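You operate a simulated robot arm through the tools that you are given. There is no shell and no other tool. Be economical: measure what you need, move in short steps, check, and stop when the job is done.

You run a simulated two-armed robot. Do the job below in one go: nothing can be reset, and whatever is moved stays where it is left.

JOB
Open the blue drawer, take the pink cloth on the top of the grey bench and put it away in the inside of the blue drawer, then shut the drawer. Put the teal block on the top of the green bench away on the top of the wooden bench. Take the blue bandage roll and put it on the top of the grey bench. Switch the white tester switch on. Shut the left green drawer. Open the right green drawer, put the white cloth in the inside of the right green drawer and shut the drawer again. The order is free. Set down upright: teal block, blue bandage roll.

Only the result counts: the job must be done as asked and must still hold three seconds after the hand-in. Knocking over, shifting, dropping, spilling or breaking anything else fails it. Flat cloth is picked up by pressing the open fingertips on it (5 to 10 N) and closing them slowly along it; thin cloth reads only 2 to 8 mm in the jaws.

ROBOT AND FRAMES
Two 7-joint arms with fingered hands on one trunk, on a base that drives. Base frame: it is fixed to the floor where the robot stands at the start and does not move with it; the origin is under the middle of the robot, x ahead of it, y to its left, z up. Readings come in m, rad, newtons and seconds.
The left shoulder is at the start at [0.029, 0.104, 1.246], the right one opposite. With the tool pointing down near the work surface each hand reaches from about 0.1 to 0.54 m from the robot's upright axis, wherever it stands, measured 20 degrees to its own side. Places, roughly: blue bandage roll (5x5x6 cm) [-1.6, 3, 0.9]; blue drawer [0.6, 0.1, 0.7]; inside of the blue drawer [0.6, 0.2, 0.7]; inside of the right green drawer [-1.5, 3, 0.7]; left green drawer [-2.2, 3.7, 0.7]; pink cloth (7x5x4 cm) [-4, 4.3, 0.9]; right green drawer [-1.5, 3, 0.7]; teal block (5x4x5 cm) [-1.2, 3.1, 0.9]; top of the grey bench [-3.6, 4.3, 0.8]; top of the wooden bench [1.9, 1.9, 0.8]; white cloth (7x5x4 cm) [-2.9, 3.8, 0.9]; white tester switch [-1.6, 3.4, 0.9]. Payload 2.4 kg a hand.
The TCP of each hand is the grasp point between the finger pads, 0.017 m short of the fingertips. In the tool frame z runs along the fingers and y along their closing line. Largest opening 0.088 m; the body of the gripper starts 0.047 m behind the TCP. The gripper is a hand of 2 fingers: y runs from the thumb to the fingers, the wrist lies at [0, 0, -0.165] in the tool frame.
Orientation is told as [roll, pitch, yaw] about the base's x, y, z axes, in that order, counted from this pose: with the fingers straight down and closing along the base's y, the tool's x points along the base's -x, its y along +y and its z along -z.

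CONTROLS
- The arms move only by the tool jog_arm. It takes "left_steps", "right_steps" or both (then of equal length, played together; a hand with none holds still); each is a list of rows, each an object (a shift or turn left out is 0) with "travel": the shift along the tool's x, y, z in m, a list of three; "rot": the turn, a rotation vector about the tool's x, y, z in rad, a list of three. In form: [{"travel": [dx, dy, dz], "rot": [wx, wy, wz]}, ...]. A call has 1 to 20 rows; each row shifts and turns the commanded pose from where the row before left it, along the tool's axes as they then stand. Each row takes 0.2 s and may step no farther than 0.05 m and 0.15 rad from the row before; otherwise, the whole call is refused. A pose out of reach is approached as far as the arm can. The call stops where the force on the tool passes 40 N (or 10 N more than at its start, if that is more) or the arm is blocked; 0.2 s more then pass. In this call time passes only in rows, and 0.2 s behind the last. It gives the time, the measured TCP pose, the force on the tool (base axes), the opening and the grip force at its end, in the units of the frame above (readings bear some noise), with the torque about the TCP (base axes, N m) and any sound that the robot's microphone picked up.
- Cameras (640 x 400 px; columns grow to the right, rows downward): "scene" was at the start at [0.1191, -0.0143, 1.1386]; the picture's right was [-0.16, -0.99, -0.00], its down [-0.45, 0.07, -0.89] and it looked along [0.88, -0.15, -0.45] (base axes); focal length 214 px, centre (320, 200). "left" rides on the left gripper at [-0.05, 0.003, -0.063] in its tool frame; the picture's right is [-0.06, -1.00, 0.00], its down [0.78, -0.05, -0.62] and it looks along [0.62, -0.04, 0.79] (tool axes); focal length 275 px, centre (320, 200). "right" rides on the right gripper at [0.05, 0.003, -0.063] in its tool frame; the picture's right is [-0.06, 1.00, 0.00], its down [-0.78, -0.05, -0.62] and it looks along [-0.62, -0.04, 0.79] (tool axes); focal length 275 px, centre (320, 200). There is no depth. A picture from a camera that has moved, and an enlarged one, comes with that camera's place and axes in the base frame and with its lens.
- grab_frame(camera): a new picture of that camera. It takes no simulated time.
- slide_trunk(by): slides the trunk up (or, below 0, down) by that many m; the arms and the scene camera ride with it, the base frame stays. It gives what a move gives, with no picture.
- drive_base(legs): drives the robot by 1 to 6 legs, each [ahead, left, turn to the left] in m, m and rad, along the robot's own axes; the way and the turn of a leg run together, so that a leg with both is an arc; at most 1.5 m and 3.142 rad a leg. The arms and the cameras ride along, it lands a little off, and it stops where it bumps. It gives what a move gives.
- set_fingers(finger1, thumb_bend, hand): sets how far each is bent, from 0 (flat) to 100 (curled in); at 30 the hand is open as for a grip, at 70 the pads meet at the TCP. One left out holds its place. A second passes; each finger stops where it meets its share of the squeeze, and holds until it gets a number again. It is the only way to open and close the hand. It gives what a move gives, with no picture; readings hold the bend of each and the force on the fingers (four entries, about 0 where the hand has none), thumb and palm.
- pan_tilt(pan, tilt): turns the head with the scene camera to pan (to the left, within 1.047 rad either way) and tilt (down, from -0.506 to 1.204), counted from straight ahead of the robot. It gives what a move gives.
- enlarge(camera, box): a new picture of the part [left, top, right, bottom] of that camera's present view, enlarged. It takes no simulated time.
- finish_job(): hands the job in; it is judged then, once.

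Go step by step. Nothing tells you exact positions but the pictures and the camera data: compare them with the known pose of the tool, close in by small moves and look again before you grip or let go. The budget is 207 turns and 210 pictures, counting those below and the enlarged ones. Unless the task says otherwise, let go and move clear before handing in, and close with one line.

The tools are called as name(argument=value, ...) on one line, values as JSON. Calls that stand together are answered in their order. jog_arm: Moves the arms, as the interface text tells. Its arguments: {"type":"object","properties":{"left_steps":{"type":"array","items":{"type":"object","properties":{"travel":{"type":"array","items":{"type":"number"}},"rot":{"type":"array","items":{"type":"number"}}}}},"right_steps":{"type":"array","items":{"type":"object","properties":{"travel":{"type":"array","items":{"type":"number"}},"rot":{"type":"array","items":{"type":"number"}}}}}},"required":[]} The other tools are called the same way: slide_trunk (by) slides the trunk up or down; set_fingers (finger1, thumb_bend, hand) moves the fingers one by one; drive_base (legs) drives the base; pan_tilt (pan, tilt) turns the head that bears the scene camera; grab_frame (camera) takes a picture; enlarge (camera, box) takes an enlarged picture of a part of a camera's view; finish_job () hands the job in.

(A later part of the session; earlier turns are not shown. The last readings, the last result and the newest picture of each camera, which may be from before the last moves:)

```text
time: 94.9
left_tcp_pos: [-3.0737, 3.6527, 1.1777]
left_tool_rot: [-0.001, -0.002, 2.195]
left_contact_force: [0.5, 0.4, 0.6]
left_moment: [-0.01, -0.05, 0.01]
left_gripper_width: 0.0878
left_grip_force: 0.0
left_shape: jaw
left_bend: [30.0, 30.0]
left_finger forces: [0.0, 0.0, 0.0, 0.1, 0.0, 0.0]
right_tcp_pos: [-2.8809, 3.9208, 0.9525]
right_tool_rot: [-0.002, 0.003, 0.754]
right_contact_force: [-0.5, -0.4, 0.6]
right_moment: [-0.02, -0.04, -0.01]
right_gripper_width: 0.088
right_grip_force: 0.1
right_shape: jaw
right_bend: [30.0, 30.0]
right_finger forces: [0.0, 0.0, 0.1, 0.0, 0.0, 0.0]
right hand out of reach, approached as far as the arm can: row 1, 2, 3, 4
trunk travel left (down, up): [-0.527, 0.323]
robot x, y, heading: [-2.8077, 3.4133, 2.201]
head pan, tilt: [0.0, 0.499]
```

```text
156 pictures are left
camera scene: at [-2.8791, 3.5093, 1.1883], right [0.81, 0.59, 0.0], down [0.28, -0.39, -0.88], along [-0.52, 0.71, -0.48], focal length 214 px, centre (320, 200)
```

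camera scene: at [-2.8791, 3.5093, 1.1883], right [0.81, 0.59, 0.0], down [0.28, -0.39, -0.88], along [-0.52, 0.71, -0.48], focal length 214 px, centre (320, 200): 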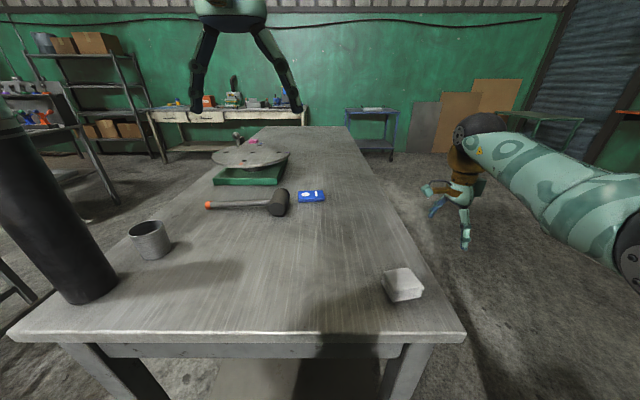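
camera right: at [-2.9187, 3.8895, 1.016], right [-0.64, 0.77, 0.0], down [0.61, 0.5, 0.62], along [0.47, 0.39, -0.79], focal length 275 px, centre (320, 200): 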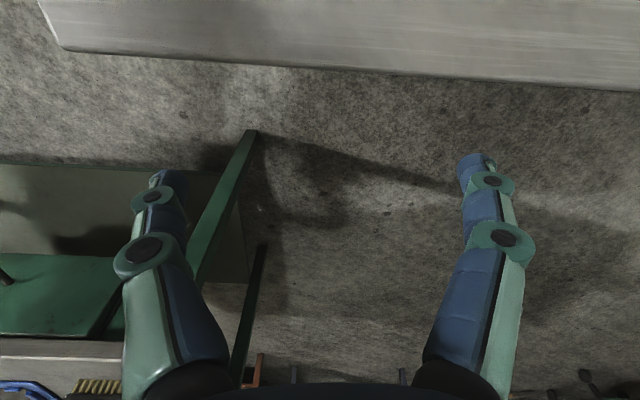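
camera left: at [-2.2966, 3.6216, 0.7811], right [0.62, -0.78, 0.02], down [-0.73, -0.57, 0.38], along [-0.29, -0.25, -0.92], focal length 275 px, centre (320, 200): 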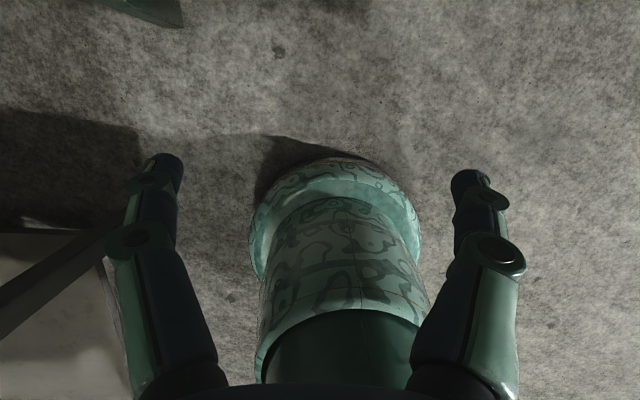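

The hand is right of the cloth, again near its upper reach limit. I raise the trunk a bit more so the hand works lower relative to the shoulder, then move over the cloth.

slide_trunk(by=0.07)

jog_arm(right_steps=[{"travel": [0.02, -0.02, 0.02]}, {"travel": [0.03, -0.02, 0.02]}, {"travel": [0.03, -0.02, 0.02]}])

grab_frame(camera="right")

```text
time: 96.0
left_tcp_pos: [-3.0731, 3.6519, 1.2484]
left_tool_rot: [-0.002, -0.002, 2.195]
left_contact_force: [-0.9, -0.7, 0.6]
left_moment: [-0.01, -0.01, -0.01]
left_gripper_width: 0.0877
left_grip_force: 0.1
left_shape: jaw
left_bend: [30.0, 30.0]
left_finger forces: [0.0, 0.0, 0.0, 0.0, 0.0, 0.0]
right_tcp_pos: [-2.8796, 3.9208, 1.0243]
right_tool_rot: [-0.001, 0.003, 0.752]
right_contact_force: [0.4, -0.4, -0.7]
right_moment: [0.0, 0.03, 0.03]
right_gripper_width: 0.0877
right_grip_force: 0.0
right_shape: jaw
right_bend: [30.0, 30.0]
right_finger forces: [0.0, 0.0, 0.0, 0.1, 0.0, 0.0]
trunk travel left (down, up): [-0.597, 0.253]
robot x, y, heading: [-2.8103, 3.414, 2.2]
head pan, tilt: [0.0, 0.499]
```

```text
time: 96.8
left_tcp_pos: [-3.0732, 3.6514, 1.2482]
left_tool_rot: [-0.001, -0.001, 2.196]
left_contact_force: [-0.3, -0.4, -0.2]
left_moment: [0.03, 0.0, -0.05]
left_gripper_width: 0.0879
left_grip_force: 0.1
left_shape: jaw
left_bend: [30.0, 30.0]
left_finger forces: [0.0, 0.0, 0.0, 0.0, 0.1, 0.0]
right_tcp_pos: [-2.8516, 3.8726, 0.9561]
right_tool_rot: [0.001, 0.014, 0.764]
right_contact_force: [0.0, 0.2, 0.6]
right_moment: [0.0, 0.01, -0.01]
right_gripper_width: 0.088
right_grip_force: 0.0
right_shape: jaw
right_bend: [30.0, 30.0]
right_finger forces: [0.1, 0.1, 0.0, 0.0, 0.0, 0.1]
right hand out of reach, approached as far as the arm can: row 1, 2, 3
trunk travel left (down, up): [-0.597, 0.253]
robot x, y, heading: [-2.8081, 3.41, 2.198]
head pan, tilt: [0.0, 0.499]
```

```text
155 pictures are left
camera right: at [-2.8885, 3.8414, 1.02], right [-0.65, 0.76, 0.0], down [0.61, 0.51, 0.61], along [0.46, 0.39, -0.8], focal length 275 px, centre (320, 200)
```

right: 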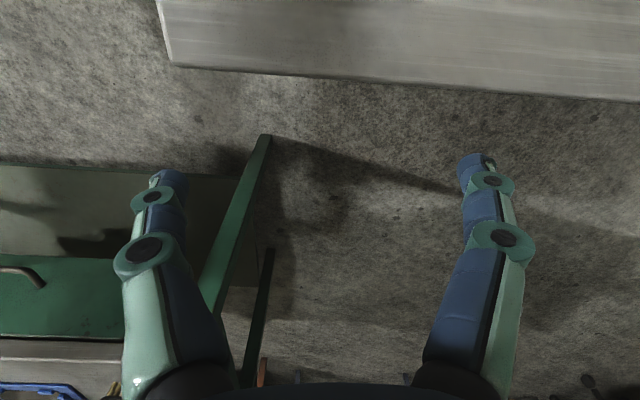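

This wrist angle can't reach inward, so I turn the hand back and will grip along the 7 cm side instead, guided by the hand camera.

jog_arm(right_steps=[{"rot": [0, 0, -0.15]}, {"rot": [0, 0, -0.15]}, {"rot": [0, 0, -0.15]}, {"rot": [0, 0, -0.15]}, {"rot": [0, 0, -0.15]}, {"rot": [0, 0, -0.15]}, {"rot": [0, 0, -0.15]}, {"rot": [0, 0, -0.15]}, {"rot": [0, 0, -0.15]}, {"rot": [0, 0, -0.15]}, {"rot": [0, 0, -0.13]}])

grab_frame(camera="right")

```text
time: 99.2
left_tcp_pos: [-3.0724, 3.6526, 1.2475]
left_tool_rot: [-0.003, -0.002, 2.195]
left_contact_force: [0.3, 0.5, 0.1]
left_moment: [0.0, 0.04, 0.01]
left_gripper_width: 0.0881
left_grip_force: 0.0
left_shape: jaw
left_bend: [30.0, 30.0]
left_finger forces: [0.0, 0.1, 0.0, 0.0, 0.1, 0.0]
right_tcp_pos: [-2.8516, 3.8723, 0.9549]
right_tool_rot: [0.003, 0.0, 2.385]
right_contact_force: [-0.7, -0.2, 0.6]
right_moment: [0.04, 0.0, 0.03]
right_gripper_width: 0.088
right_grip_force: 0.1
right_shape: jaw
right_bend: [30.0, 30.0]
right_finger forces: [0.1, 0.1, 0.0, 0.1, 0.0, 0.0]
trunk travel left (down, up): [-0.597, 0.253]
robot x, y, heading: [-2.8124, 3.4113, 2.201]
head pan, tilt: [0.0, 0.499]
```

```text
154 pictures are left
camera right: at [-2.8179, 3.8364, 1.0178], right [-0.73, -0.68, 0.0], down [-0.53, 0.58, 0.62], along [-0.42, 0.45, -0.79], focal length 275 px, centre (320, 200)
```

right: 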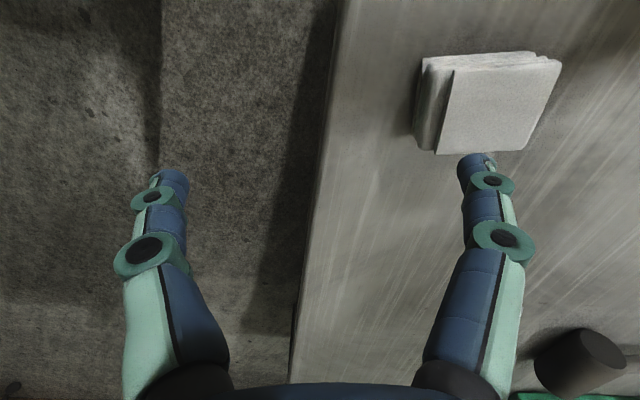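

Clear view now: the cloth top is centred near (-2.915, 3.815, 0.88), with its sides aligned to the hand. I move over it by 8 cm sideways and check.

jog_arm(right_steps=[{"travel": [-0.004, 0.04, 0]}, {"travel": [-0.003, 0.041, 0]}, {"travel": [0, 0, 0.035]}])

grab_frame(camera="right")

enlarge(camera="scene", box=[330, 180, 490, 280])

```text
time: 100.0
left_tcp_pos: [-3.0736, 3.6513, 1.2463]
left_tool_rot: [-0.001, -0.002, 2.196]
left_contact_force: [0.6, -0.1, 1.2]
left_moment: [0.02, -0.02, -0.02]
left_gripper_width: 0.0879
left_grip_force: 0.1
left_shape: jaw
left_bend: [30.0, 30.0]
left_finger forces: [0.0, 0.1, 0.0, 0.1, 0.1, 0.0]
right_tcp_pos: [-2.9148, 3.8183, 0.9214]
right_tool_rot: [0.004, 0.001, 2.38]
right_contact_force: [-0.3, -0.3, -0.7]
right_moment: [0.03, 0.02, 0.03]
right_gripper_width: 0.088
right_grip_force: 0.2
right_shape: jaw
right_bend: [30.0, 30.0]
right_finger forces: [0.0, 0.1, 0.1, 0.0, 0.0, 0.0]
trunk travel left (down, up): [-0.597, 0.253]
robot x, y, heading: [-2.8104, 3.4139, 2.2]
head pan, tilt: [0.0, 0.499]
```

```text
153 pictures are left
camera right: at [-2.88, 3.7818, 0.984], right [-0.73, -0.68, 0.0], down [-0.53, 0.58, 0.62], along [-0.42, 0.45, -0.79], focal length 275 px, centre (320, 200)
```

right: 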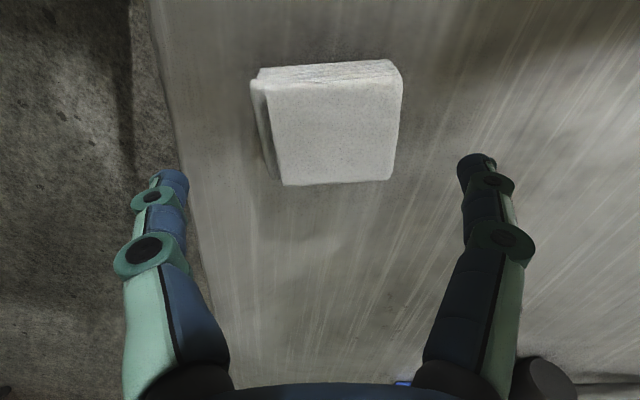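

```text
4.00 times, centred on (410, 230) of scene
camera zoom: at [-2.8783, 3.5086, 1.2587], right [0.81, 0.59, 0.0], down [0.28, -0.39, -0.88], along [-0.52, 0.71, -0.48], focal length 858 px, centre (-40, 80)
```

zoom: 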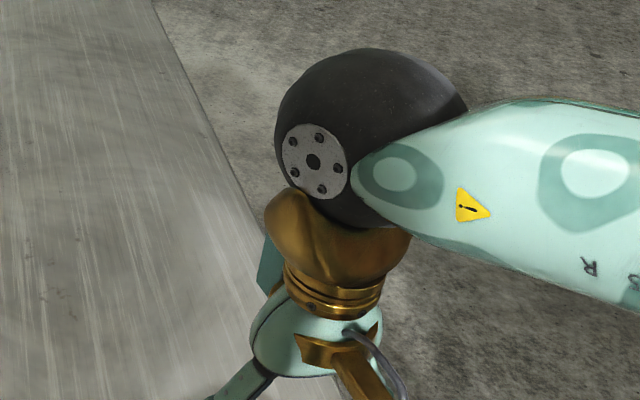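

The cloth is centred between the fingers. I descend to TCP z of about 0.863 and close.

jog_arm(right_steps=[{"travel": [0, 0.001, 0.02]}, {"travel": [0, 0, 0.02]}, {"travel": [0, 0, 0.018]}])

grab_frame(camera="right")

```text
time: 100.8
left_tcp_pos: [-3.072, 3.6499, 1.2484]
left_tool_rot: [-0.004, -0.003, 2.195]
left_contact_force: [-0.7, -0.5, -0.4]
left_moment: [-0.01, 0.03, -0.03]
left_gripper_width: 0.088
left_grip_force: 0.0
left_shape: jaw
left_bend: [30.0, 30.0]
left_finger forces: [0.0, 0.1, 0.0, 0.0, 0.1, 0.0]
right_tcp_pos: [-2.9149, 3.8165, 0.8643]
right_tool_rot: [0.001, -0.007, 2.38]
right_contact_force: [1.1, -1.7, 26.4]
right_moment: [0.03, -0.11, 0.0]
right_gripper_width: 0.0877
right_grip_force: 0.0
right_shape: jaw
right_bend: [30.0, 29.0]
right_finger forces: [12.5, 0.0, 0.1, 0.0, 14.1, 0.0]
trunk travel left (down, up): [-0.597, 0.253]
robot x, y, heading: [-2.8115, 3.4111, 2.201]
head pan, tilt: [0.0, 0.499]
```

```text
151 pictures are left
camera right: at [-2.8812, 3.7808, 0.927], right [-0.73, -0.68, 0.0], down [-0.53, 0.57, 0.62], along [-0.43, 0.46, -0.78], focal length 275 px, centre (320, 200)
```

right: 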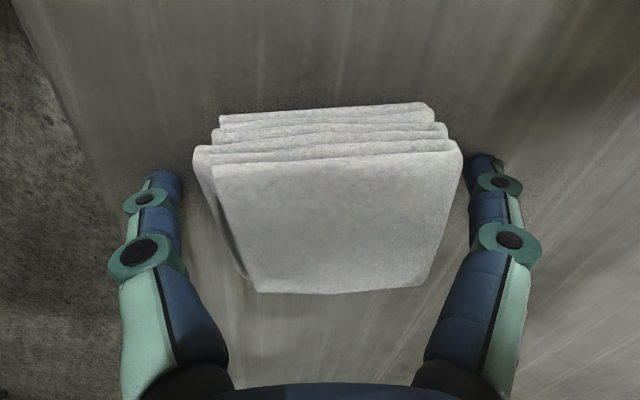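

The fingertips touch the table, so its top is at about 0.847. I raise 4 mm and close on the cloth.

jog_arm(right_steps=[{"travel": [0, 0, -0.005]}])

set_fingers(hand="right", finger1=60, thumb_bend=60)

grab_frame(camera="right")

```text
time: 101.2
left_tcp_pos: [-3.0734, 3.6518, 1.2483]
left_tool_rot: [-0.001, -0.003, 2.195]
left_contact_force: [-0.5, 0.5, 0.1]
left_moment: [0.01, 0.02, 0.02]
left_gripper_width: 0.0881
left_grip_force: 0.1
left_shape: jaw
left_bend: [30.0, 30.0]
left_finger forces: [0.0, 0.0, 0.1, 0.1, 0.0, 0.0]
right_tcp_pos: [-2.9146, 3.8171, 0.8648]
right_tool_rot: [0.004, 0.002, 2.381]
right_contact_force: [0.1, 0.8, 0.9]
right_moment: [0.0, 0.01, 0.06]
right_gripper_width: 0.0879
right_grip_force: 0.0
right_shape: jaw
right_bend: [29.0, 29.0]
right_finger forces: [0.4, 0.1, 0.1, 0.0, 0.9, 0.0]
trunk travel left (down, up): [-0.597, 0.253]
robot x, y, heading: [-2.8076, 3.4127, 2.198]
head pan, tilt: [0.0, 0.499]
```

```text
time: 102.3
left_tcp_pos: [-3.0726, 3.6504, 1.2474]
left_tool_rot: [-0.002, -0.004, 2.196]
left_contact_force: [-0.7, 0.6, -0.7]
left_moment: [0.0, -0.01, -0.01]
left_gripper_width: 0.0879
left_grip_force: 0.2
left_shape: jaw
left_bend: [30.0, 30.0]
left_finger forces: [0.0, 0.0, 0.0, 0.1, 0.1, 0.0]
right_tcp_pos: [-2.916, 3.8174, 0.8705]
right_tool_rot: [0.003, -0.008, 2.379]
right_contact_force: [2.9, -3.4, 20.4]
right_moment: [0.24, -0.39, -0.11]
right_gripper_width: 0.0549
right_grip_force: 16.7
right_shape: fingers
right_bend: [47.0, 53.0]
right_finger forces: [11.0, 0.1, 0.0, 0.1, 22.3, 0.0]
trunk travel left (down, up): [-0.597, 0.253]
robot x, y, heading: [-2.8079, 3.4161, 2.202]
head pan, tilt: [0.0, 0.499]
stopped (right hand): the force on the tool passed its limit at 41 N (the readings are from after the stop); the commanded pose is now the measured one
```

```text
150 pictures are left
camera right: at [-2.8813, 3.7815, 0.9325], right [-0.73, -0.68, 0.0], down [-0.53, 0.57, 0.62], along [-0.43, 0.46, -0.78], focal length 275 px, centre (320, 200)
```

right: 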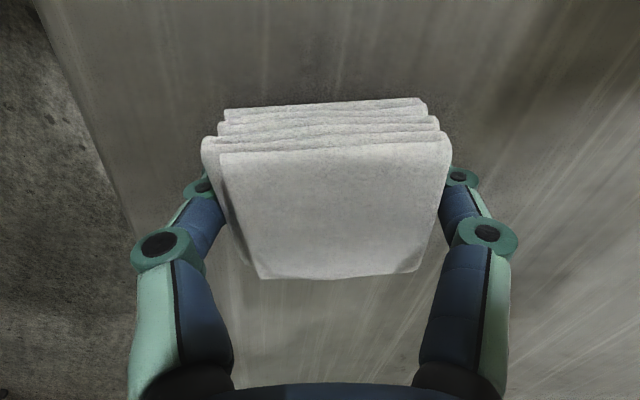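

The cloth is gripped at about 17 N. I lift a few centimetres and check.

jog_arm(right_steps=[{"travel": [0, 0, -0.01]}, {"travel": [0, 0, -0.03]}, {"travel": [0, 0, -0.04]}])

set_fingers(hand="right", finger1=62, thumb_bend=62)

grab_frame(camera="right")

```text
time: 103.1
left_tcp_pos: [-3.0726, 3.6521, 1.2472]
left_tool_rot: [-0.002, -0.003, 2.196]
left_contact_force: [-0.7, -0.3, -0.2]
left_moment: [0.02, -0.01, -0.03]
left_gripper_width: 0.0879
left_grip_force: 0.0
left_shape: jaw
left_bend: [30.0, 30.0]
left_finger forces: [0.1, 0.0, 0.1, 0.0, 0.0, 0.1]
right_tcp_pos: [-2.9175, 3.8174, 0.9477]
right_tool_rot: [0.003, -0.004, 2.38]
right_contact_force: [0.3, -0.5, 0.1]
right_moment: [0.01, -0.01, -0.02]
right_gripper_width: 0.0533
right_grip_force: 10.9
right_shape: fingers
right_bend: [47.0, 53.0]
right_finger forces: [10.4, 0.1, 0.1, 0.0, 10.4, 0.1]
trunk travel left (down, up): [-0.597, 0.253]
robot x, y, heading: [-2.8073, 3.4133, 2.195]
head pan, tilt: [0.0, 0.499]
```

```text
time: 104.1
left_tcp_pos: [-3.0724, 3.6512, 1.2476]
left_tool_rot: [-0.002, -0.003, 2.195]
left_contact_force: [0.4, 0.1, -0.5]
left_moment: [0.04, -0.01, 0.01]
left_gripper_width: 0.0882
left_grip_force: 0.0
left_shape: jaw
left_bend: [30.0, 30.0]
left_finger forces: [0.0, 0.0, 0.1, 0.0, 0.0, 0.1]
right_tcp_pos: [-2.9175, 3.8165, 0.9474]
right_tool_rot: [0.003, -0.004, 2.381]
right_contact_force: [-0.5, -0.2, -0.6]
right_moment: [0.0, 0.01, 0.0]
right_gripper_width: 0.0535
right_grip_force: 11.8
right_shape: fingers
right_bend: [46.0, 53.0]
right_finger forces: [11.8, 0.0, 0.0, 0.0, 11.7, 0.1]
trunk travel left (down, up): [-0.597, 0.253]
robot x, y, heading: [-2.8094, 3.413, 2.199]
head pan, tilt: [0.0, 0.499]
```

```text
149 pictures are left
camera right: at [-2.883, 3.7809, 1.0105], right [-0.73, -0.68, 0.0], down [-0.53, 0.58, 0.62], along [-0.42, 0.45, -0.78], focal length 275 px, centre (320, 200)
```

right: 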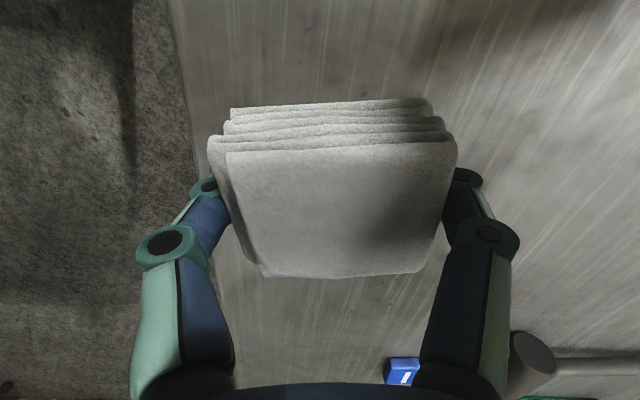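

The white cloth is held. I carry it back to the open right drawer, to the same pose I used for opening it.

drive_base(legs=[[-0.35, 0, 0], [0, 0, -1.585]])

```text
time: 110.2
left_tcp_pos: [-2.3578, 3.3868, 1.2483]
left_tool_rot: [-0.002, -0.002, 0.613]
left_contact_force: [0.1, -0.2, -0.1]
left_moment: [-0.01, 0.0, -0.01]
left_gripper_width: 0.088
left_grip_force: 0.0
left_shape: jaw
left_bend: [30.0, 30.0]
left_finger forces: [0.1, 0.0, 0.0, 0.0, 0.0, 0.0]
right_tcp_pos: [-2.193, 3.2289, 0.9471]
right_tool_rot: [0.004, -0.004, 0.799]
right_contact_force: [0.6, -0.1, -0.6]
right_moment: [-0.03, 0.01, -0.01]
right_gripper_width: 0.0534
right_grip_force: 11.3
right_shape: fingers
right_bend: [46.0, 53.0]
right_finger forces: [11.4, 0.1, 0.0, 0.1, 11.3, 0.0]
trunk travel left (down, up): [-0.597, 0.253]
robot x, y, heading: [-2.5979, 3.1203, 0.614]
head pan, tilt: [0.0, 0.499]
```

drive_base(legs=[[-0.09, -0.586, 0], [0.24, 0, 0]])

pan_tilt(pan=-0.2, tilt=0.8)

grab_frame(camera="scene")

grab_frame(camera="right")

```text
time: 115.0
left_tcp_pos: [-1.8987, 2.9909, 1.2473]
left_tool_rot: [-0.003, -0.001, 0.606]
left_contact_force: [-0.3, -0.4, -0.7]
left_moment: [0.01, 0.0, 0.0]
left_gripper_width: 0.0881
left_grip_force: 0.0
left_shape: jaw
left_bend: [30.0, 30.0]
left_finger forces: [0.1, 0.0, 0.0, 0.0, 0.0, 0.0]
right_tcp_pos: [-1.7365, 2.8325, 0.9475]
right_tool_rot: [0.003, -0.003, 0.791]
right_contact_force: [-0.5, -0.4, 0.0]
right_moment: [-0.03, 0.04, 0.03]
right_gripper_width: 0.0534
right_grip_force: 10.9
right_shape: fingers
right_bend: [46.0, 53.0]
right_finger forces: [11.4, 0.0, 0.0, 0.1, 11.3, 0.0]
trunk travel left (down, up): [-0.597, 0.253]
robot x, y, heading: [-2.1454, 2.7309, 0.612]
head pan, tilt: [0.0, 0.499]
```

```text
time: 115.8
left_tcp_pos: [-1.8996, 2.9912, 1.2481]
left_tool_rot: [-0.002, -0.002, 0.606]
left_contact_force: [0.3, 0.2, -1.2]
left_moment: [0.01, 0.02, 0.02]
left_gripper_width: 0.0877
left_grip_force: 0.2
left_shape: jaw
left_bend: [30.0, 30.0]
left_finger forces: [0.0, 0.0, 0.0, 0.1, 0.0, 0.0]
right_tcp_pos: [-1.7375, 2.8329, 0.9466]
right_tool_rot: [0.002, -0.004, 0.79]
right_contact_force: [0.0, -0.1, -0.2]
right_moment: [0.05, -0.01, 0.01]
right_gripper_width: 0.0535
right_grip_force: 10.9
right_shape: fingers
right_bend: [46.0, 53.0]
right_finger forces: [11.4, 0.0, 0.1, 0.0, 11.3, 0.1]
trunk travel left (down, up): [-0.597, 0.253]
robot x, y, heading: [-2.1457, 2.7254, 0.612]
head pan, tilt: [-0.201, 0.799]
```

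```text
148 pictures are left
camera scene: at [-2.0475, 2.7799, 1.2328], right [0.4, -0.92, 0.0], down [-0.66, -0.28, -0.7], along [0.64, 0.28, -0.72], focal length 214 px, centre (320, 200)
```

scene: 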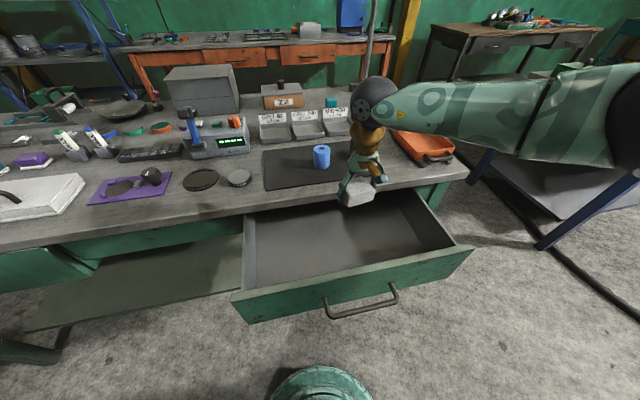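

```text
147 pictures are left
camera right: at [-1.7742, 2.7988, 1.0104], right [-0.67, 0.75, 0.0], down [0.59, 0.52, 0.62], along [0.46, 0.42, -0.78], focal length 275 px, centre (320, 200)
```

right: 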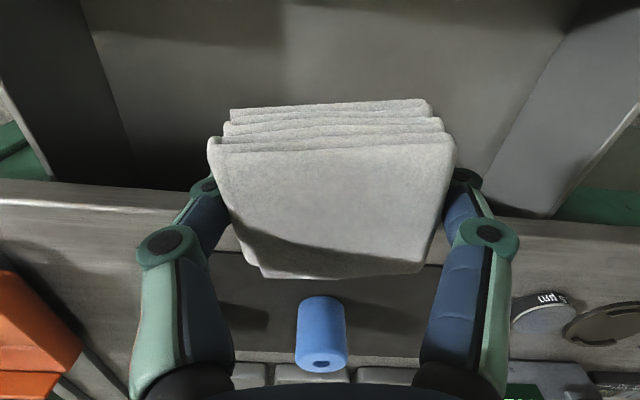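

The cloth hangs right over the open drawer. I lower the trunk 15 cm and then jog down gently until it touches the drawer floor.

slide_trunk(by=-0.15)

jog_arm(right_steps=[{"travel": [0, 0, 0.03]}, {"travel": [0, 0, 0.03]}])

grab_frame(camera="right")

grab_frame(camera="scene")

```text
time: 117.5
left_tcp_pos: [-1.8997, 2.9903, 1.0973]
left_tool_rot: [-0.003, -0.001, 0.606]
left_contact_force: [0.5, 0.0, 0.4]
left_moment: [0.01, 0.03, -0.01]
left_gripper_width: 0.0878
left_grip_force: 0.0
left_shape: jaw
left_bend: [30.0, 30.0]
left_finger forces: [0.0, 0.0, 0.0, 0.0, 0.1, 0.0]
right_tcp_pos: [-1.7378, 2.8318, 0.7978]
right_tool_rot: [0.003, -0.006, 0.791]
right_contact_force: [0.1, -0.1, -0.2]
right_moment: [0.01, -0.02, -0.03]
right_gripper_width: 0.0536
right_grip_force: 11.2
right_shape: fingers
right_bend: [46.0, 53.0]
right_finger forces: [11.3, 0.0, 0.0, 0.0, 11.3, 0.0]
trunk travel left (down, up): [-0.447, 0.403]
robot x, y, heading: [-2.1424, 2.729, 0.608]
head pan, tilt: [-0.201, 0.799]
```

```text
time: 118.1
left_tcp_pos: [-1.8998, 2.9906, 1.099]
left_tool_rot: [-0.002, -0.004, 0.606]
left_contact_force: [-0.3, -0.3, -1.0]
left_moment: [-0.01, -0.02, 0.0]
left_gripper_width: 0.0879
left_grip_force: 0.1
left_shape: jaw
left_bend: [30.0, 30.0]
left_finger forces: [0.0, 0.0, 0.0, 0.0, 0.0, 0.0]
right_tcp_pos: [-1.7366, 2.8336, 0.7385]
right_tool_rot: [0.004, -0.004, 0.791]
right_contact_force: [-0.3, -0.2, 0.3]
right_moment: [0.01, 0.01, -0.03]
right_gripper_width: 0.0535
right_grip_force: 11.2
right_shape: fingers
right_bend: [46.0, 53.0]
right_finger forces: [11.3, 0.1, 0.0, 0.0, 11.3, 0.1]
trunk travel left (down, up): [-0.447, 0.403]
robot x, y, heading: [-2.1436, 2.7291, 0.614]
head pan, tilt: [-0.201, 0.799]
```

```text
146 pictures are left
camera right: at [-1.7738, 2.8001, 0.8014], right [-0.67, 0.75, 0.0], down [0.59, 0.52, 0.62], along [0.46, 0.42, -0.78], focal length 275 px, centre (320, 200)
```

right: 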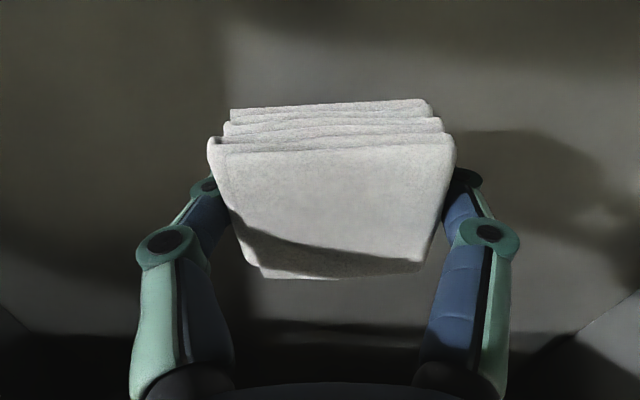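

```text
145 pictures are left
camera scene: at [-2.0459, 2.7811, 1.082], right [0.4, -0.92, 0.0], down [-0.66, -0.28, -0.7], along [0.64, 0.28, -0.72], focal length 214 px, centre (320, 200)
```

scene: 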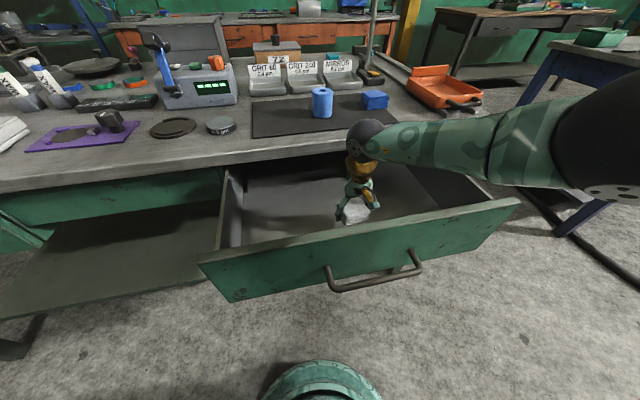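

Inside the drawer, still above the floor. I descend in small steps until contact.

jog_arm(right_steps=[{"travel": [0, 0, 0.015]}, {"travel": [0, 0, 0.015]}, {"travel": [0, 0, 0.01]}, {"travel": [0, 0, 0.005]}])

grab_frame(camera="right")

```text
time: 119.0
left_tcp_pos: [-1.9003, 2.991, 1.0987]
left_tool_rot: [-0.002, -0.004, 0.607]
left_contact_force: [0.1, 0.0, -0.2]
left_moment: [0.0, 0.0, 0.01]
left_gripper_width: 0.0881
left_grip_force: 0.0
left_shape: jaw
left_bend: [30.0, 30.0]
left_finger forces: [0.0, 0.1, 0.1, 0.0, 0.1, 0.0]
right_tcp_pos: [-1.733, 2.8384, 0.702]
right_tool_rot: [0.003, -0.019, 0.791]
right_contact_force: [0.3, -0.4, 25.1]
right_moment: [-0.5, -0.45, 0.01]
right_gripper_width: 0.0537
right_grip_force: 22.0
right_shape: fingers
right_bend: [49.0, 56.0]
right_finger forces: [12.6, 0.0, 0.1, 0.0, 31.1, 0.0]
trunk travel left (down, up): [-0.447, 0.403]
robot x, y, heading: [-2.1459, 2.7317, 0.611]
head pan, tilt: [-0.201, 0.799]
stopped in row 4 (right hand): the force on the tool passed its limit at 50 N (the readings are from after the stop); the commanded pose is now the measured one
```

```text
144 pictures are left
camera right: at [-1.7704, 2.8036, 0.7639], right [-0.67, 0.75, 0.0], down [0.58, 0.51, 0.63], along [0.47, 0.42, -0.77], focal length 275 px, centre (320, 200)
```

right: 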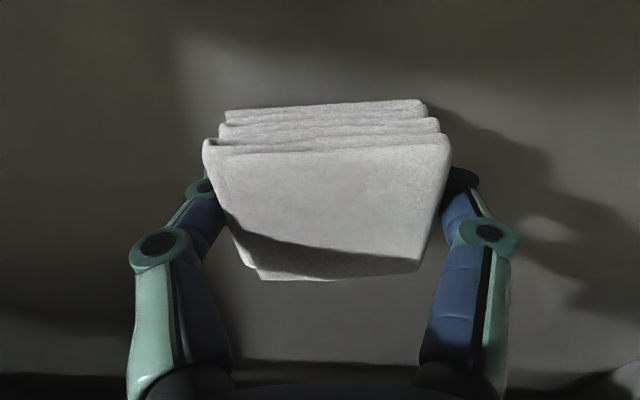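

The floor is reached. I ease up 3 mm, open the fingers and lift out.

jog_arm(right_steps=[{"travel": [0, 0, -0.004]}])

set_fingers(hand="right", finger1=30, thumb_bend=30)

jog_arm(right_steps=[{"travel": [0, 0, -0.02]}, {"travel": [0, 0, -0.03]}, {"travel": [0, 0, -0.04]}, {"travel": [0, 0, -0.04]}])

grab_frame(camera="right")

```text
time: 119.4
left_tcp_pos: [-1.8991, 2.9905, 1.0968]
left_tool_rot: [-0.002, -0.001, 0.605]
left_contact_force: [-0.7, -0.2, 0.1]
left_moment: [0.02, 0.03, -0.01]
left_gripper_width: 0.0878
left_grip_force: 0.0
left_shape: jaw
left_bend: [30.0, 30.0]
left_finger forces: [0.0, 0.0, 0.1, 0.0, 0.1, 0.0]
right_tcp_pos: [-1.7348, 2.8347, 0.7013]
right_tool_rot: [0.002, -0.01, 0.79]
right_contact_force: [0.8, -0.2, 0.4]
right_moment: [0.0, -0.05, 0.01]
right_gripper_width: 0.0534
right_grip_force: 12.0
right_shape: fingers
right_bend: [47.0, 54.0]
right_finger forces: [11.2, 0.0, 0.0, 0.0, 12.1, 0.0]
trunk travel left (down, up): [-0.447, 0.403]
robot x, y, heading: [-2.1427, 2.7292, 0.609]
head pan, tilt: [-0.201, 0.799]
```

```text
time: 120.4
left_tcp_pos: [-1.8988, 2.9914, 1.0978]
left_tool_rot: [-0.001, -0.005, 0.606]
left_contact_force: [0.1, 0.2, -0.3]
left_moment: [0.02, 0.03, 0.02]
left_gripper_width: 0.0879
left_grip_force: 0.1
left_shape: jaw
left_bend: [30.0, 30.0]
left_finger forces: [0.0, 0.0, 0.0, 0.0, 0.0, 0.0]
right_tcp_pos: [-1.7339, 2.8364, 0.702]
right_tool_rot: [0.002, -0.012, 0.789]
right_contact_force: [-0.2, -0.2, 0.1]
right_moment: [0.01, 0.02, -0.02]
right_gripper_width: 0.0836
right_grip_force: 0.0
right_shape: fingers
right_bend: [30.0, 30.0]
right_finger forces: [0.1, 0.1, 0.0, 0.0, 0.0, 0.0]
trunk travel left (down, up): [-0.447, 0.403]
robot x, y, heading: [-2.1442, 2.7334, 0.613]
head pan, tilt: [-0.201, 0.799]
```

```text
time: 121.4
left_tcp_pos: [-1.8999, 2.9893, 1.0976]
left_tool_rot: [-0.001, 0.0, 0.606]
left_contact_force: [-0.4, 1.0, -0.3]
left_moment: [-0.01, -0.01, -0.02]
left_gripper_width: 0.0877
left_grip_force: 0.1
left_shape: jaw
left_bend: [30.0, 30.0]
left_finger forces: [0.0, 0.1, 0.0, 0.1, 0.1, 0.0]
right_tcp_pos: [-1.7356, 2.8339, 0.8352]
right_tool_rot: [0.004, -0.013, 0.791]
right_contact_force: [0.1, -0.1, -0.3]
right_moment: [0.03, -0.02, 0.0]
right_gripper_width: 0.0834
right_grip_force: 0.1
right_shape: fingers
right_bend: [30.0, 30.0]
right_finger forces: [0.0, 0.0, 0.0, 0.1, 0.0, 0.0]
trunk travel left (down, up): [-0.447, 0.403]
robot x, y, heading: [-2.1405, 2.7294, 0.609]
head pan, tilt: [-0.201, 0.799]
```

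```text
143 pictures are left
camera right: at [-1.7729, 2.8001, 0.8966], right [-0.67, 0.75, 0.0], down [0.58, 0.52, 0.63], along [0.47, 0.42, -0.78], focal length 275 px, centre (320, 200)
```

right: 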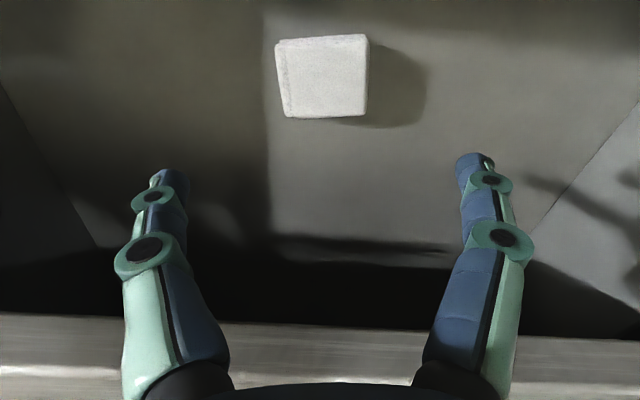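

The cloth lies in the drawer. I bring the right hand back in front of the handle bar, to push the drawer shut.

jog_arm(right_steps=[{"rot": [0, 0, 0.09], "travel": [0, 0, -0.02]}, {"rot": [0, 0, 0.09]}, {"travel": [0.05, 0, 0]}, {"travel": [0.05, 0, 0]}, {"travel": [0.05, 0, 0]}, {"travel": [0.05, 0, 0]}])

grab_frame(camera="right")

grab_frame(camera="scene")

```text
time: 122.8
left_tcp_pos: [-1.9014, 2.99, 1.0982]
left_tool_rot: [-0.002, -0.002, 0.608]
left_contact_force: [0.7, 0.0, 0.7]
left_moment: [0.0, 0.0, -0.01]
left_gripper_width: 0.088
left_grip_force: 0.0
left_shape: jaw
left_bend: [30.0, 30.0]
left_finger forces: [0.0, 0.0, 0.0, 0.1, 0.0, 0.0]
right_tcp_pos: [-1.8991, 2.7168, 0.8535]
right_tool_rot: [0.006, -0.012, 0.611]
right_contact_force: [-0.3, 0.3, 0.5]
right_moment: [0.01, 0.02, -0.01]
right_gripper_width: 0.0836
right_grip_force: 0.0
right_shape: fingers
right_bend: [30.0, 30.0]
right_finger forces: [0.0, 0.0, 0.1, 0.0, 0.0, 0.1]
trunk travel left (down, up): [-0.447, 0.403]
robot x, y, heading: [-2.1401, 2.7326, 0.612]
head pan, tilt: [-0.201, 0.799]
```

```text
142 pictures are left
camera right: at [-1.9425, 2.6905, 0.9157], right [-0.52, 0.85, 0.01], down [0.67, 0.4, 0.63], along [0.53, 0.33, -0.78], focal length 275 px, centre (320, 200)
```

right: 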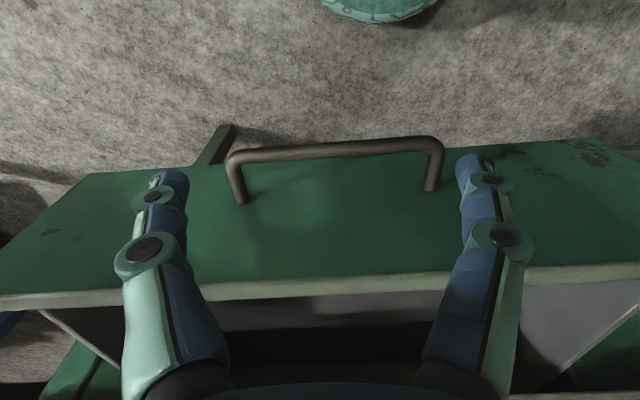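

```text
141 pictures are left
camera scene: at [-2.0461, 2.7808, 1.082], right [0.4, -0.92, 0.0], down [-0.66, -0.28, -0.7], along [0.64, 0.28, -0.72], focal length 214 px, centre (320, 200)
```

scene: 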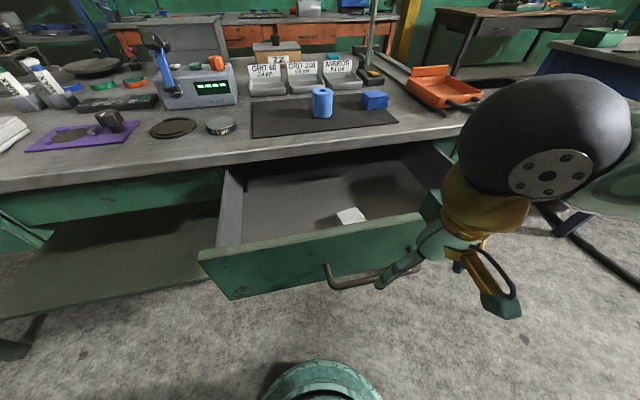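

The bar is 5 cm ahead of the fingers. I lower the hand in front of it, tilt and push the drawer closed.

slide_trunk(by=-0.04)

jog_arm(right_steps=[{"travel": [0, 0.008, 0.04]}, {"travel": [0, 0, 0.04]}, {"travel": [0, 0, 0.03]}, {"rot": [0, -0.15, 0]}, {"travel": [-0.0198, 0, 0.003]}, {"travel": [-0.0198, 0, 0.003]}, {"travel": [-0.0198, 0, 0.003]}, {"travel": [-0.0198, 0, 0.003]}, {"travel": [-0.0198, 0, 0.003]}, {"travel": [-0.0198, 0, 0.003]}, {"travel": [-0.0198, 0, 0.003]}, {"travel": [-0.0198, 0, 0.003]}, {"travel": [-0.0198, 0, 0.003]}, {"travel": [-0.0198, 0, 0.003]}])

grab_frame(camera="scene")

```text
time: 123.7
left_tcp_pos: [-1.9, 2.9916, 1.0575]
left_tool_rot: [-0.003, 0.0, 0.608]
left_contact_force: [0.0, 1.0, -0.6]
left_moment: [0.01, 0.03, -0.03]
left_gripper_width: 0.0879
left_grip_force: 0.0
left_shape: jaw
left_bend: [30.0, 30.0]
left_finger forces: [0.1, 0.0, 0.0, 0.0, 0.0, 0.1]
right_tcp_pos: [-1.8993, 2.7206, 0.8108]
right_tool_rot: [0.009, -0.013, 0.611]
right_contact_force: [-0.2, 0.4, -0.1]
right_moment: [0.01, 0.01, 0.0]
right_gripper_width: 0.0834
right_grip_force: 0.0
right_shape: fingers
right_bend: [30.0, 30.0]
right_finger forces: [0.1, 0.1, 0.0, 0.0, 0.0, 0.0]
trunk travel left (down, up): [-0.407, 0.443]
robot x, y, heading: [-2.1421, 2.7302, 0.607]
head pan, tilt: [-0.201, 0.799]
```

```text
time: 126.7
left_tcp_pos: [-1.8981, 2.9914, 1.0579]
left_tool_rot: [-0.003, -0.002, 0.606]
left_contact_force: [0.1, 0.1, -0.1]
left_moment: [0.02, 0.0, 0.01]
left_gripper_width: 0.088
left_grip_force: 0.0
left_shape: jaw
left_bend: [30.0, 30.0]
left_finger forces: [0.0, 0.1, 0.0, 0.0, 0.1, 0.0]
right_tcp_pos: [-1.7416, 2.8517, 0.7054]
right_tool_rot: [0.007, -0.162, 0.608]
right_contact_force: [-1.1, 0.2, 0.4]
right_moment: [-0.01, -0.02, 0.04]
right_gripper_width: 0.0836
right_grip_force: 0.1
right_shape: fingers
right_bend: [30.0, 30.0]
right_finger forces: [0.1, 0.0, 0.0, 0.1, 0.0, 0.0]
right hand out of reach, approached as far as the arm can: row 4
trunk travel left (down, up): [-0.407, 0.443]
robot x, y, heading: [-2.1445, 2.7313, 0.606]
head pan, tilt: [-0.201, 0.799]
```

```text
140 pictures are left
camera scene: at [-2.045, 2.7816, 1.0417], right [0.4, -0.92, 0.0], down [-0.66, -0.28, -0.7], along [0.64, 0.28, -0.72], focal length 214 px, centre (320, 200)
```

scene: 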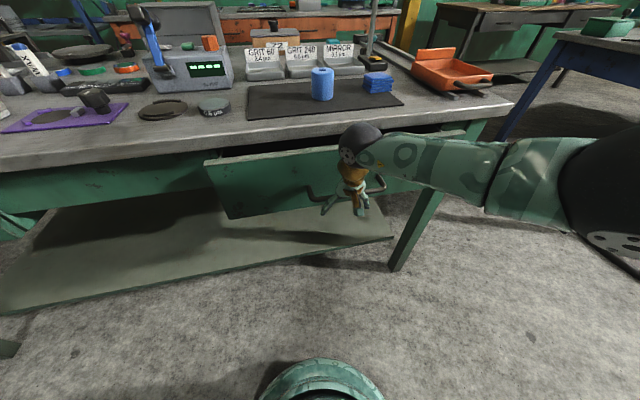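

It's nearly closed. I continue pushing until it stops.

jog_arm(right_steps=[{"travel": [-0.0148, 0, 0.0023]}, {"travel": [-0.0148, 0, 0.0023]}, {"travel": [-0.0099, 0, 0.0015]}, {"travel": [-0.0099, 0, 0.0015]}, {"travel": [-0.0099, 0, 0.0015]}, {"travel": [-0.0099, 0, 0.0015]}])

grab_frame(camera="scene")

```text
time: 127.8
left_tcp_pos: [-1.9015, 2.9895, 1.0591]
left_tool_rot: [-0.002, -0.004, 0.605]
left_contact_force: [-0.1, 0.7, -0.1]
left_moment: [0.01, 0.0, -0.01]
left_gripper_width: 0.0882
left_grip_force: 0.1
left_shape: jaw
left_bend: [30.0, 30.0]
left_finger forces: [0.1, 0.1, 0.0, 0.0, 0.0, 0.0]
right_tcp_pos: [-1.7029, 2.8802, 0.7022]
right_tool_rot: [0.002, -0.139, 0.613]
right_contact_force: [-15.9, -12.1, 8.1]
right_moment: [0.43, -0.37, 0.31]
right_gripper_width: 0.0874
right_grip_force: 10.1
right_shape: fingers
right_bend: [30.0, 30.0]
right_finger forces: [12.9, 0.1, 0.1, 0.0, 6.2, 0.1]
trunk travel left (down, up): [-0.407, 0.443]
robot x, y, heading: [-2.1439, 2.7298, 0.607]
head pan, tilt: [-0.201, 0.799]
stopped in row 5 (right hand): the force on the tool passed its limit at 49 N (the readings are from after the stop); the commanded pose is now the measured one
```

```text
139 pictures are left
camera scene: at [-2.0472, 2.78, 1.0421], right [0.4, -0.92, 0.0], down [-0.66, -0.28, -0.7], along [0.64, 0.28, -0.72], focal length 214 px, centre (320, 200)
```

scene: 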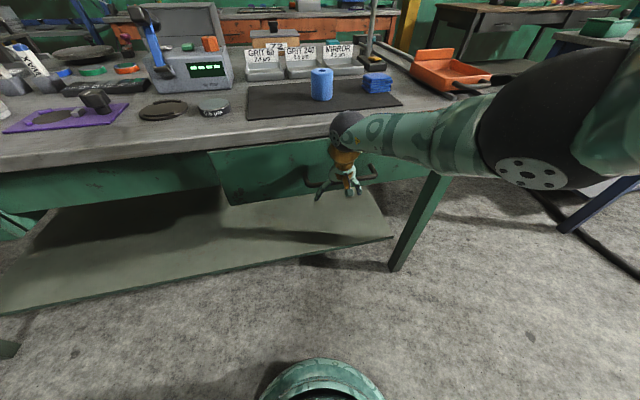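

The bar stopped hard at the closed position. I retract, raise the trunk, and look closely at the tester and the roll.

jog_arm(right_steps=[{"travel": [0.0396, 0, -0.006]}, {"travel": [0.0396, 0, -0.006]}, {"travel": [0.0396, 0, -0.006]}, {"travel": [0.0396, 0, -0.006]}, {"rot": [0, 0.14, 0]}, {"travel": [0, 0, -0.045]}, {"travel": [0, 0, -0.045]}, {"travel": [0, 0, -0.045]}, {"travel": [0, 0, -0.045]}])

slide_trunk(by=0.22)

pan_tilt(pan=0.1, tilt=0.6)

grab_frame(camera="scene")

enlarge(camera="scene", box=[180, 90, 380, 215])

```text
time: 129.8
left_tcp_pos: [-1.9, 2.9901, 1.0576]
left_tool_rot: [-0.003, -0.003, 0.606]
left_contact_force: [0.3, 0.2, -0.5]
left_moment: [0.03, -0.02, 0.0]
left_gripper_width: 0.0877
left_grip_force: 0.1
left_shape: jaw
left_bend: [30.0, 30.0]
left_finger forces: [0.1, 0.0, 0.1, 0.0, 0.1, 0.0]
right_tcp_pos: [-1.8352, 2.7904, 0.8824]
right_tool_rot: [0.003, -0.005, 0.611]
right_contact_force: [-0.5, 0.1, 0.5]
right_moment: [-0.02, 0.0, 0.03]
right_gripper_width: 0.0842
right_grip_force: 0.0
right_shape: fingers
right_bend: [30.0, 30.0]
right_finger forces: [0.0, 0.0, 0.1, 0.0, 0.0, 0.0]
trunk travel left (down, up): [-0.407, 0.443]
robot x, y, heading: [-2.1462, 2.7314, 0.605]
head pan, tilt: [-0.201, 0.799]
```

```text
time: 132.2
left_tcp_pos: [-1.8995, 2.9911, 1.2778]
left_tool_rot: [-0.001, -0.003, 0.607]
left_contact_force: [0.0, -0.5, 0.2]
left_moment: [-0.02, -0.01, 0.0]
left_gripper_width: 0.088
left_grip_force: 0.1
left_shape: jaw
left_bend: [30.0, 30.0]
left_finger forces: [0.0, 0.0, 0.0, 0.0, 0.0, 0.1]
right_tcp_pos: [-1.8317, 2.7895, 1.1019]
right_tool_rot: [0.002, -0.004, 0.611]
right_contact_force: [0.2, -0.1, -0.4]
right_moment: [0.0, 0.01, 0.03]
right_gripper_width: 0.0842
right_grip_force: 0.1
right_shape: fingers
right_bend: [30.0, 30.0]
right_finger forces: [0.0, 0.1, 0.1, 0.1, 0.1, 0.1]
trunk travel left (down, up): [-0.627, 0.223]
robot x, y, heading: [-2.1456, 2.7311, 0.608]
head pan, tilt: [-0.201, 0.799]
```

```text
time: 132.9
left_tcp_pos: [-1.8985, 2.9905, 1.2774]
left_tool_rot: [-0.002, -0.002, 0.606]
left_contact_force: [-0.3, 0.9, 0.0]
left_moment: [0.03, 0.03, -0.01]
left_gripper_width: 0.0878
left_grip_force: 0.1
left_shape: jaw
left_bend: [30.0, 30.0]
left_finger forces: [0.0, 0.0, 0.1, 0.0, 0.0, 0.0]
right_tcp_pos: [-1.8322, 2.7889, 1.1021]
right_tool_rot: [0.002, -0.003, 0.612]
right_contact_force: [-0.4, 0.5, 0.0]
right_moment: [0.01, 0.01, -0.01]
right_gripper_width: 0.084
right_grip_force: 0.0
right_shape: fingers
right_bend: [30.0, 30.0]
right_finger forces: [0.0, 0.1, 0.0, 0.1, 0.0, 0.0]
trunk travel left (down, up): [-0.627, 0.223]
robot x, y, heading: [-2.1417, 2.7308, 0.611]
head pan, tilt: [0.099, 0.6]
```

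```text
138 pictures are left
camera scene: at [-2.055, 2.8047, 1.2796], right [0.65, -0.76, 0.0], down [-0.43, -0.37, -0.82], along [0.63, 0.54, -0.57], focal length 214 px, centre (320, 200)
```

scene: 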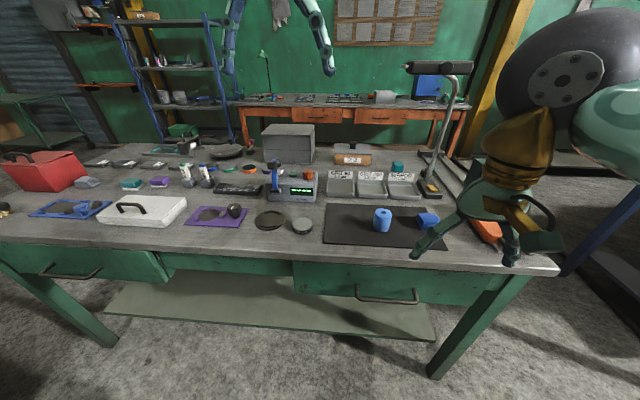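

```text
3.20 times, centred on (280, 152) of scene
camera zoom: at [-2.055, 2.8047, 1.2796], right [0.65, -0.76, 0.0], down [-0.43, -0.37, -0.82], along [0.63, 0.54, -0.57], focal length 686 px, centre (448, 352)
```

zoom: 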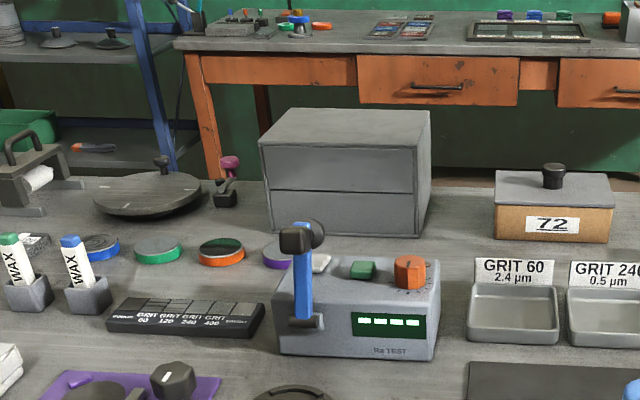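

The tester's white rocker sits on its top left, just behind the blue lever, at about (-1.62, 3.37, 0.92). I drive closer to look from above.

drive_base(legs=[[0, 0.14, 0], [0.15, 0, 0]])

pan_tilt(pan=0.1, tilt=0.7)

grab_frame(camera="scene")

enlarge(camera="scene", box=[240, 80, 400, 180])

```text
time: 135.2
left_tcp_pos: [-1.8542, 3.1915, 1.277]
left_tool_rot: [-0.001, 0.001, 0.605]
left_contact_force: [0.5, 0.1, 0.4]
left_moment: [-0.01, 0.0, 0.02]
left_gripper_width: 0.0879
left_grip_force: 0.1
left_shape: jaw
left_bend: [30.0, 30.0]
left_finger forces: [0.0, 0.1, 0.0, 0.0, 0.0, 0.1]
right_tcp_pos: [-1.7881, 2.9904, 1.102]
right_tool_rot: [0.004, -0.004, 0.611]
right_contact_force: [0.2, -0.4, -0.1]
right_moment: [0.0, -0.01, -0.03]
right_gripper_width: 0.0842
right_grip_force: 0.0
right_shape: fingers
right_bend: [30.0, 30.0]
right_finger forces: [0.0, 0.0, 0.1, 0.0, 0.0, 0.0]
trunk travel left (down, up): [-0.627, 0.223]
robot x, y, heading: [-2.0974, 2.9346, 0.609]
head pan, tilt: [0.099, 0.6]
```

```text
time: 135.9
left_tcp_pos: [-1.8558, 3.1918, 1.2773]
left_tool_rot: [-0.001, -0.002, 0.606]
left_contact_force: [0.0, 0.6, -0.5]
left_moment: [0.05, 0.0, -0.02]
left_gripper_width: 0.088
left_grip_force: 0.1
left_shape: jaw
left_bend: [30.0, 30.0]
left_finger forces: [0.0, 0.1, 0.0, 0.0, 0.0, 0.1]
right_tcp_pos: [-1.7885, 2.9902, 1.1025]
right_tool_rot: [0.002, -0.003, 0.611]
right_contact_force: [-0.1, -0.3, 1.1]
right_moment: [0.02, 0.02, 0.0]
right_gripper_width: 0.0839
right_grip_force: 0.1
right_shape: fingers
right_bend: [30.0, 30.0]
right_finger forces: [0.0, 0.0, 0.0, 0.0, 0.1, 0.0]
trunk travel left (down, up): [-0.627, 0.223]
robot x, y, heading: [-2.0994, 2.932, 0.612]
head pan, tilt: [0.099, 0.7]
```

```text
136 pictures are left
camera scene: at [-2.0143, 3.0037, 1.2711], right [0.65, -0.76, 0.0], down [-0.49, -0.42, -0.77], along [0.58, 0.5, -0.64], focal length 214 px, centre (320, 200)
```

scene: 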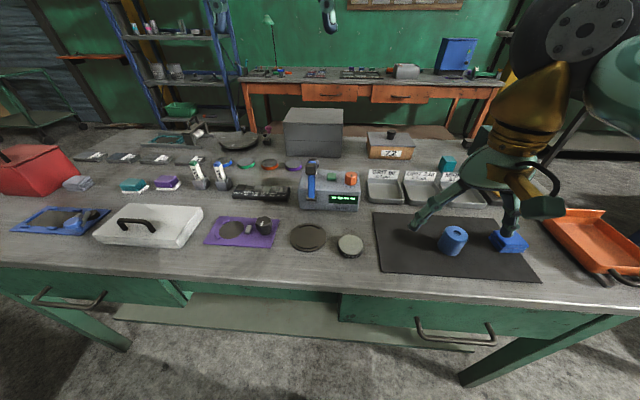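

```text
4.00 times, centred on (320, 130) of scene
camera zoom: at [-2.0143, 3.0037, 1.2711], right [0.65, -0.76, 0.0], down [-0.49, -0.42, -0.77], along [0.58, 0.5, -0.64], focal length 858 px, centre (320, 480)
```

zoom: 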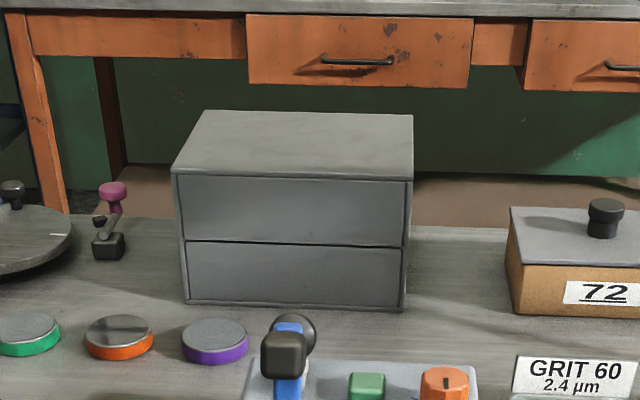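

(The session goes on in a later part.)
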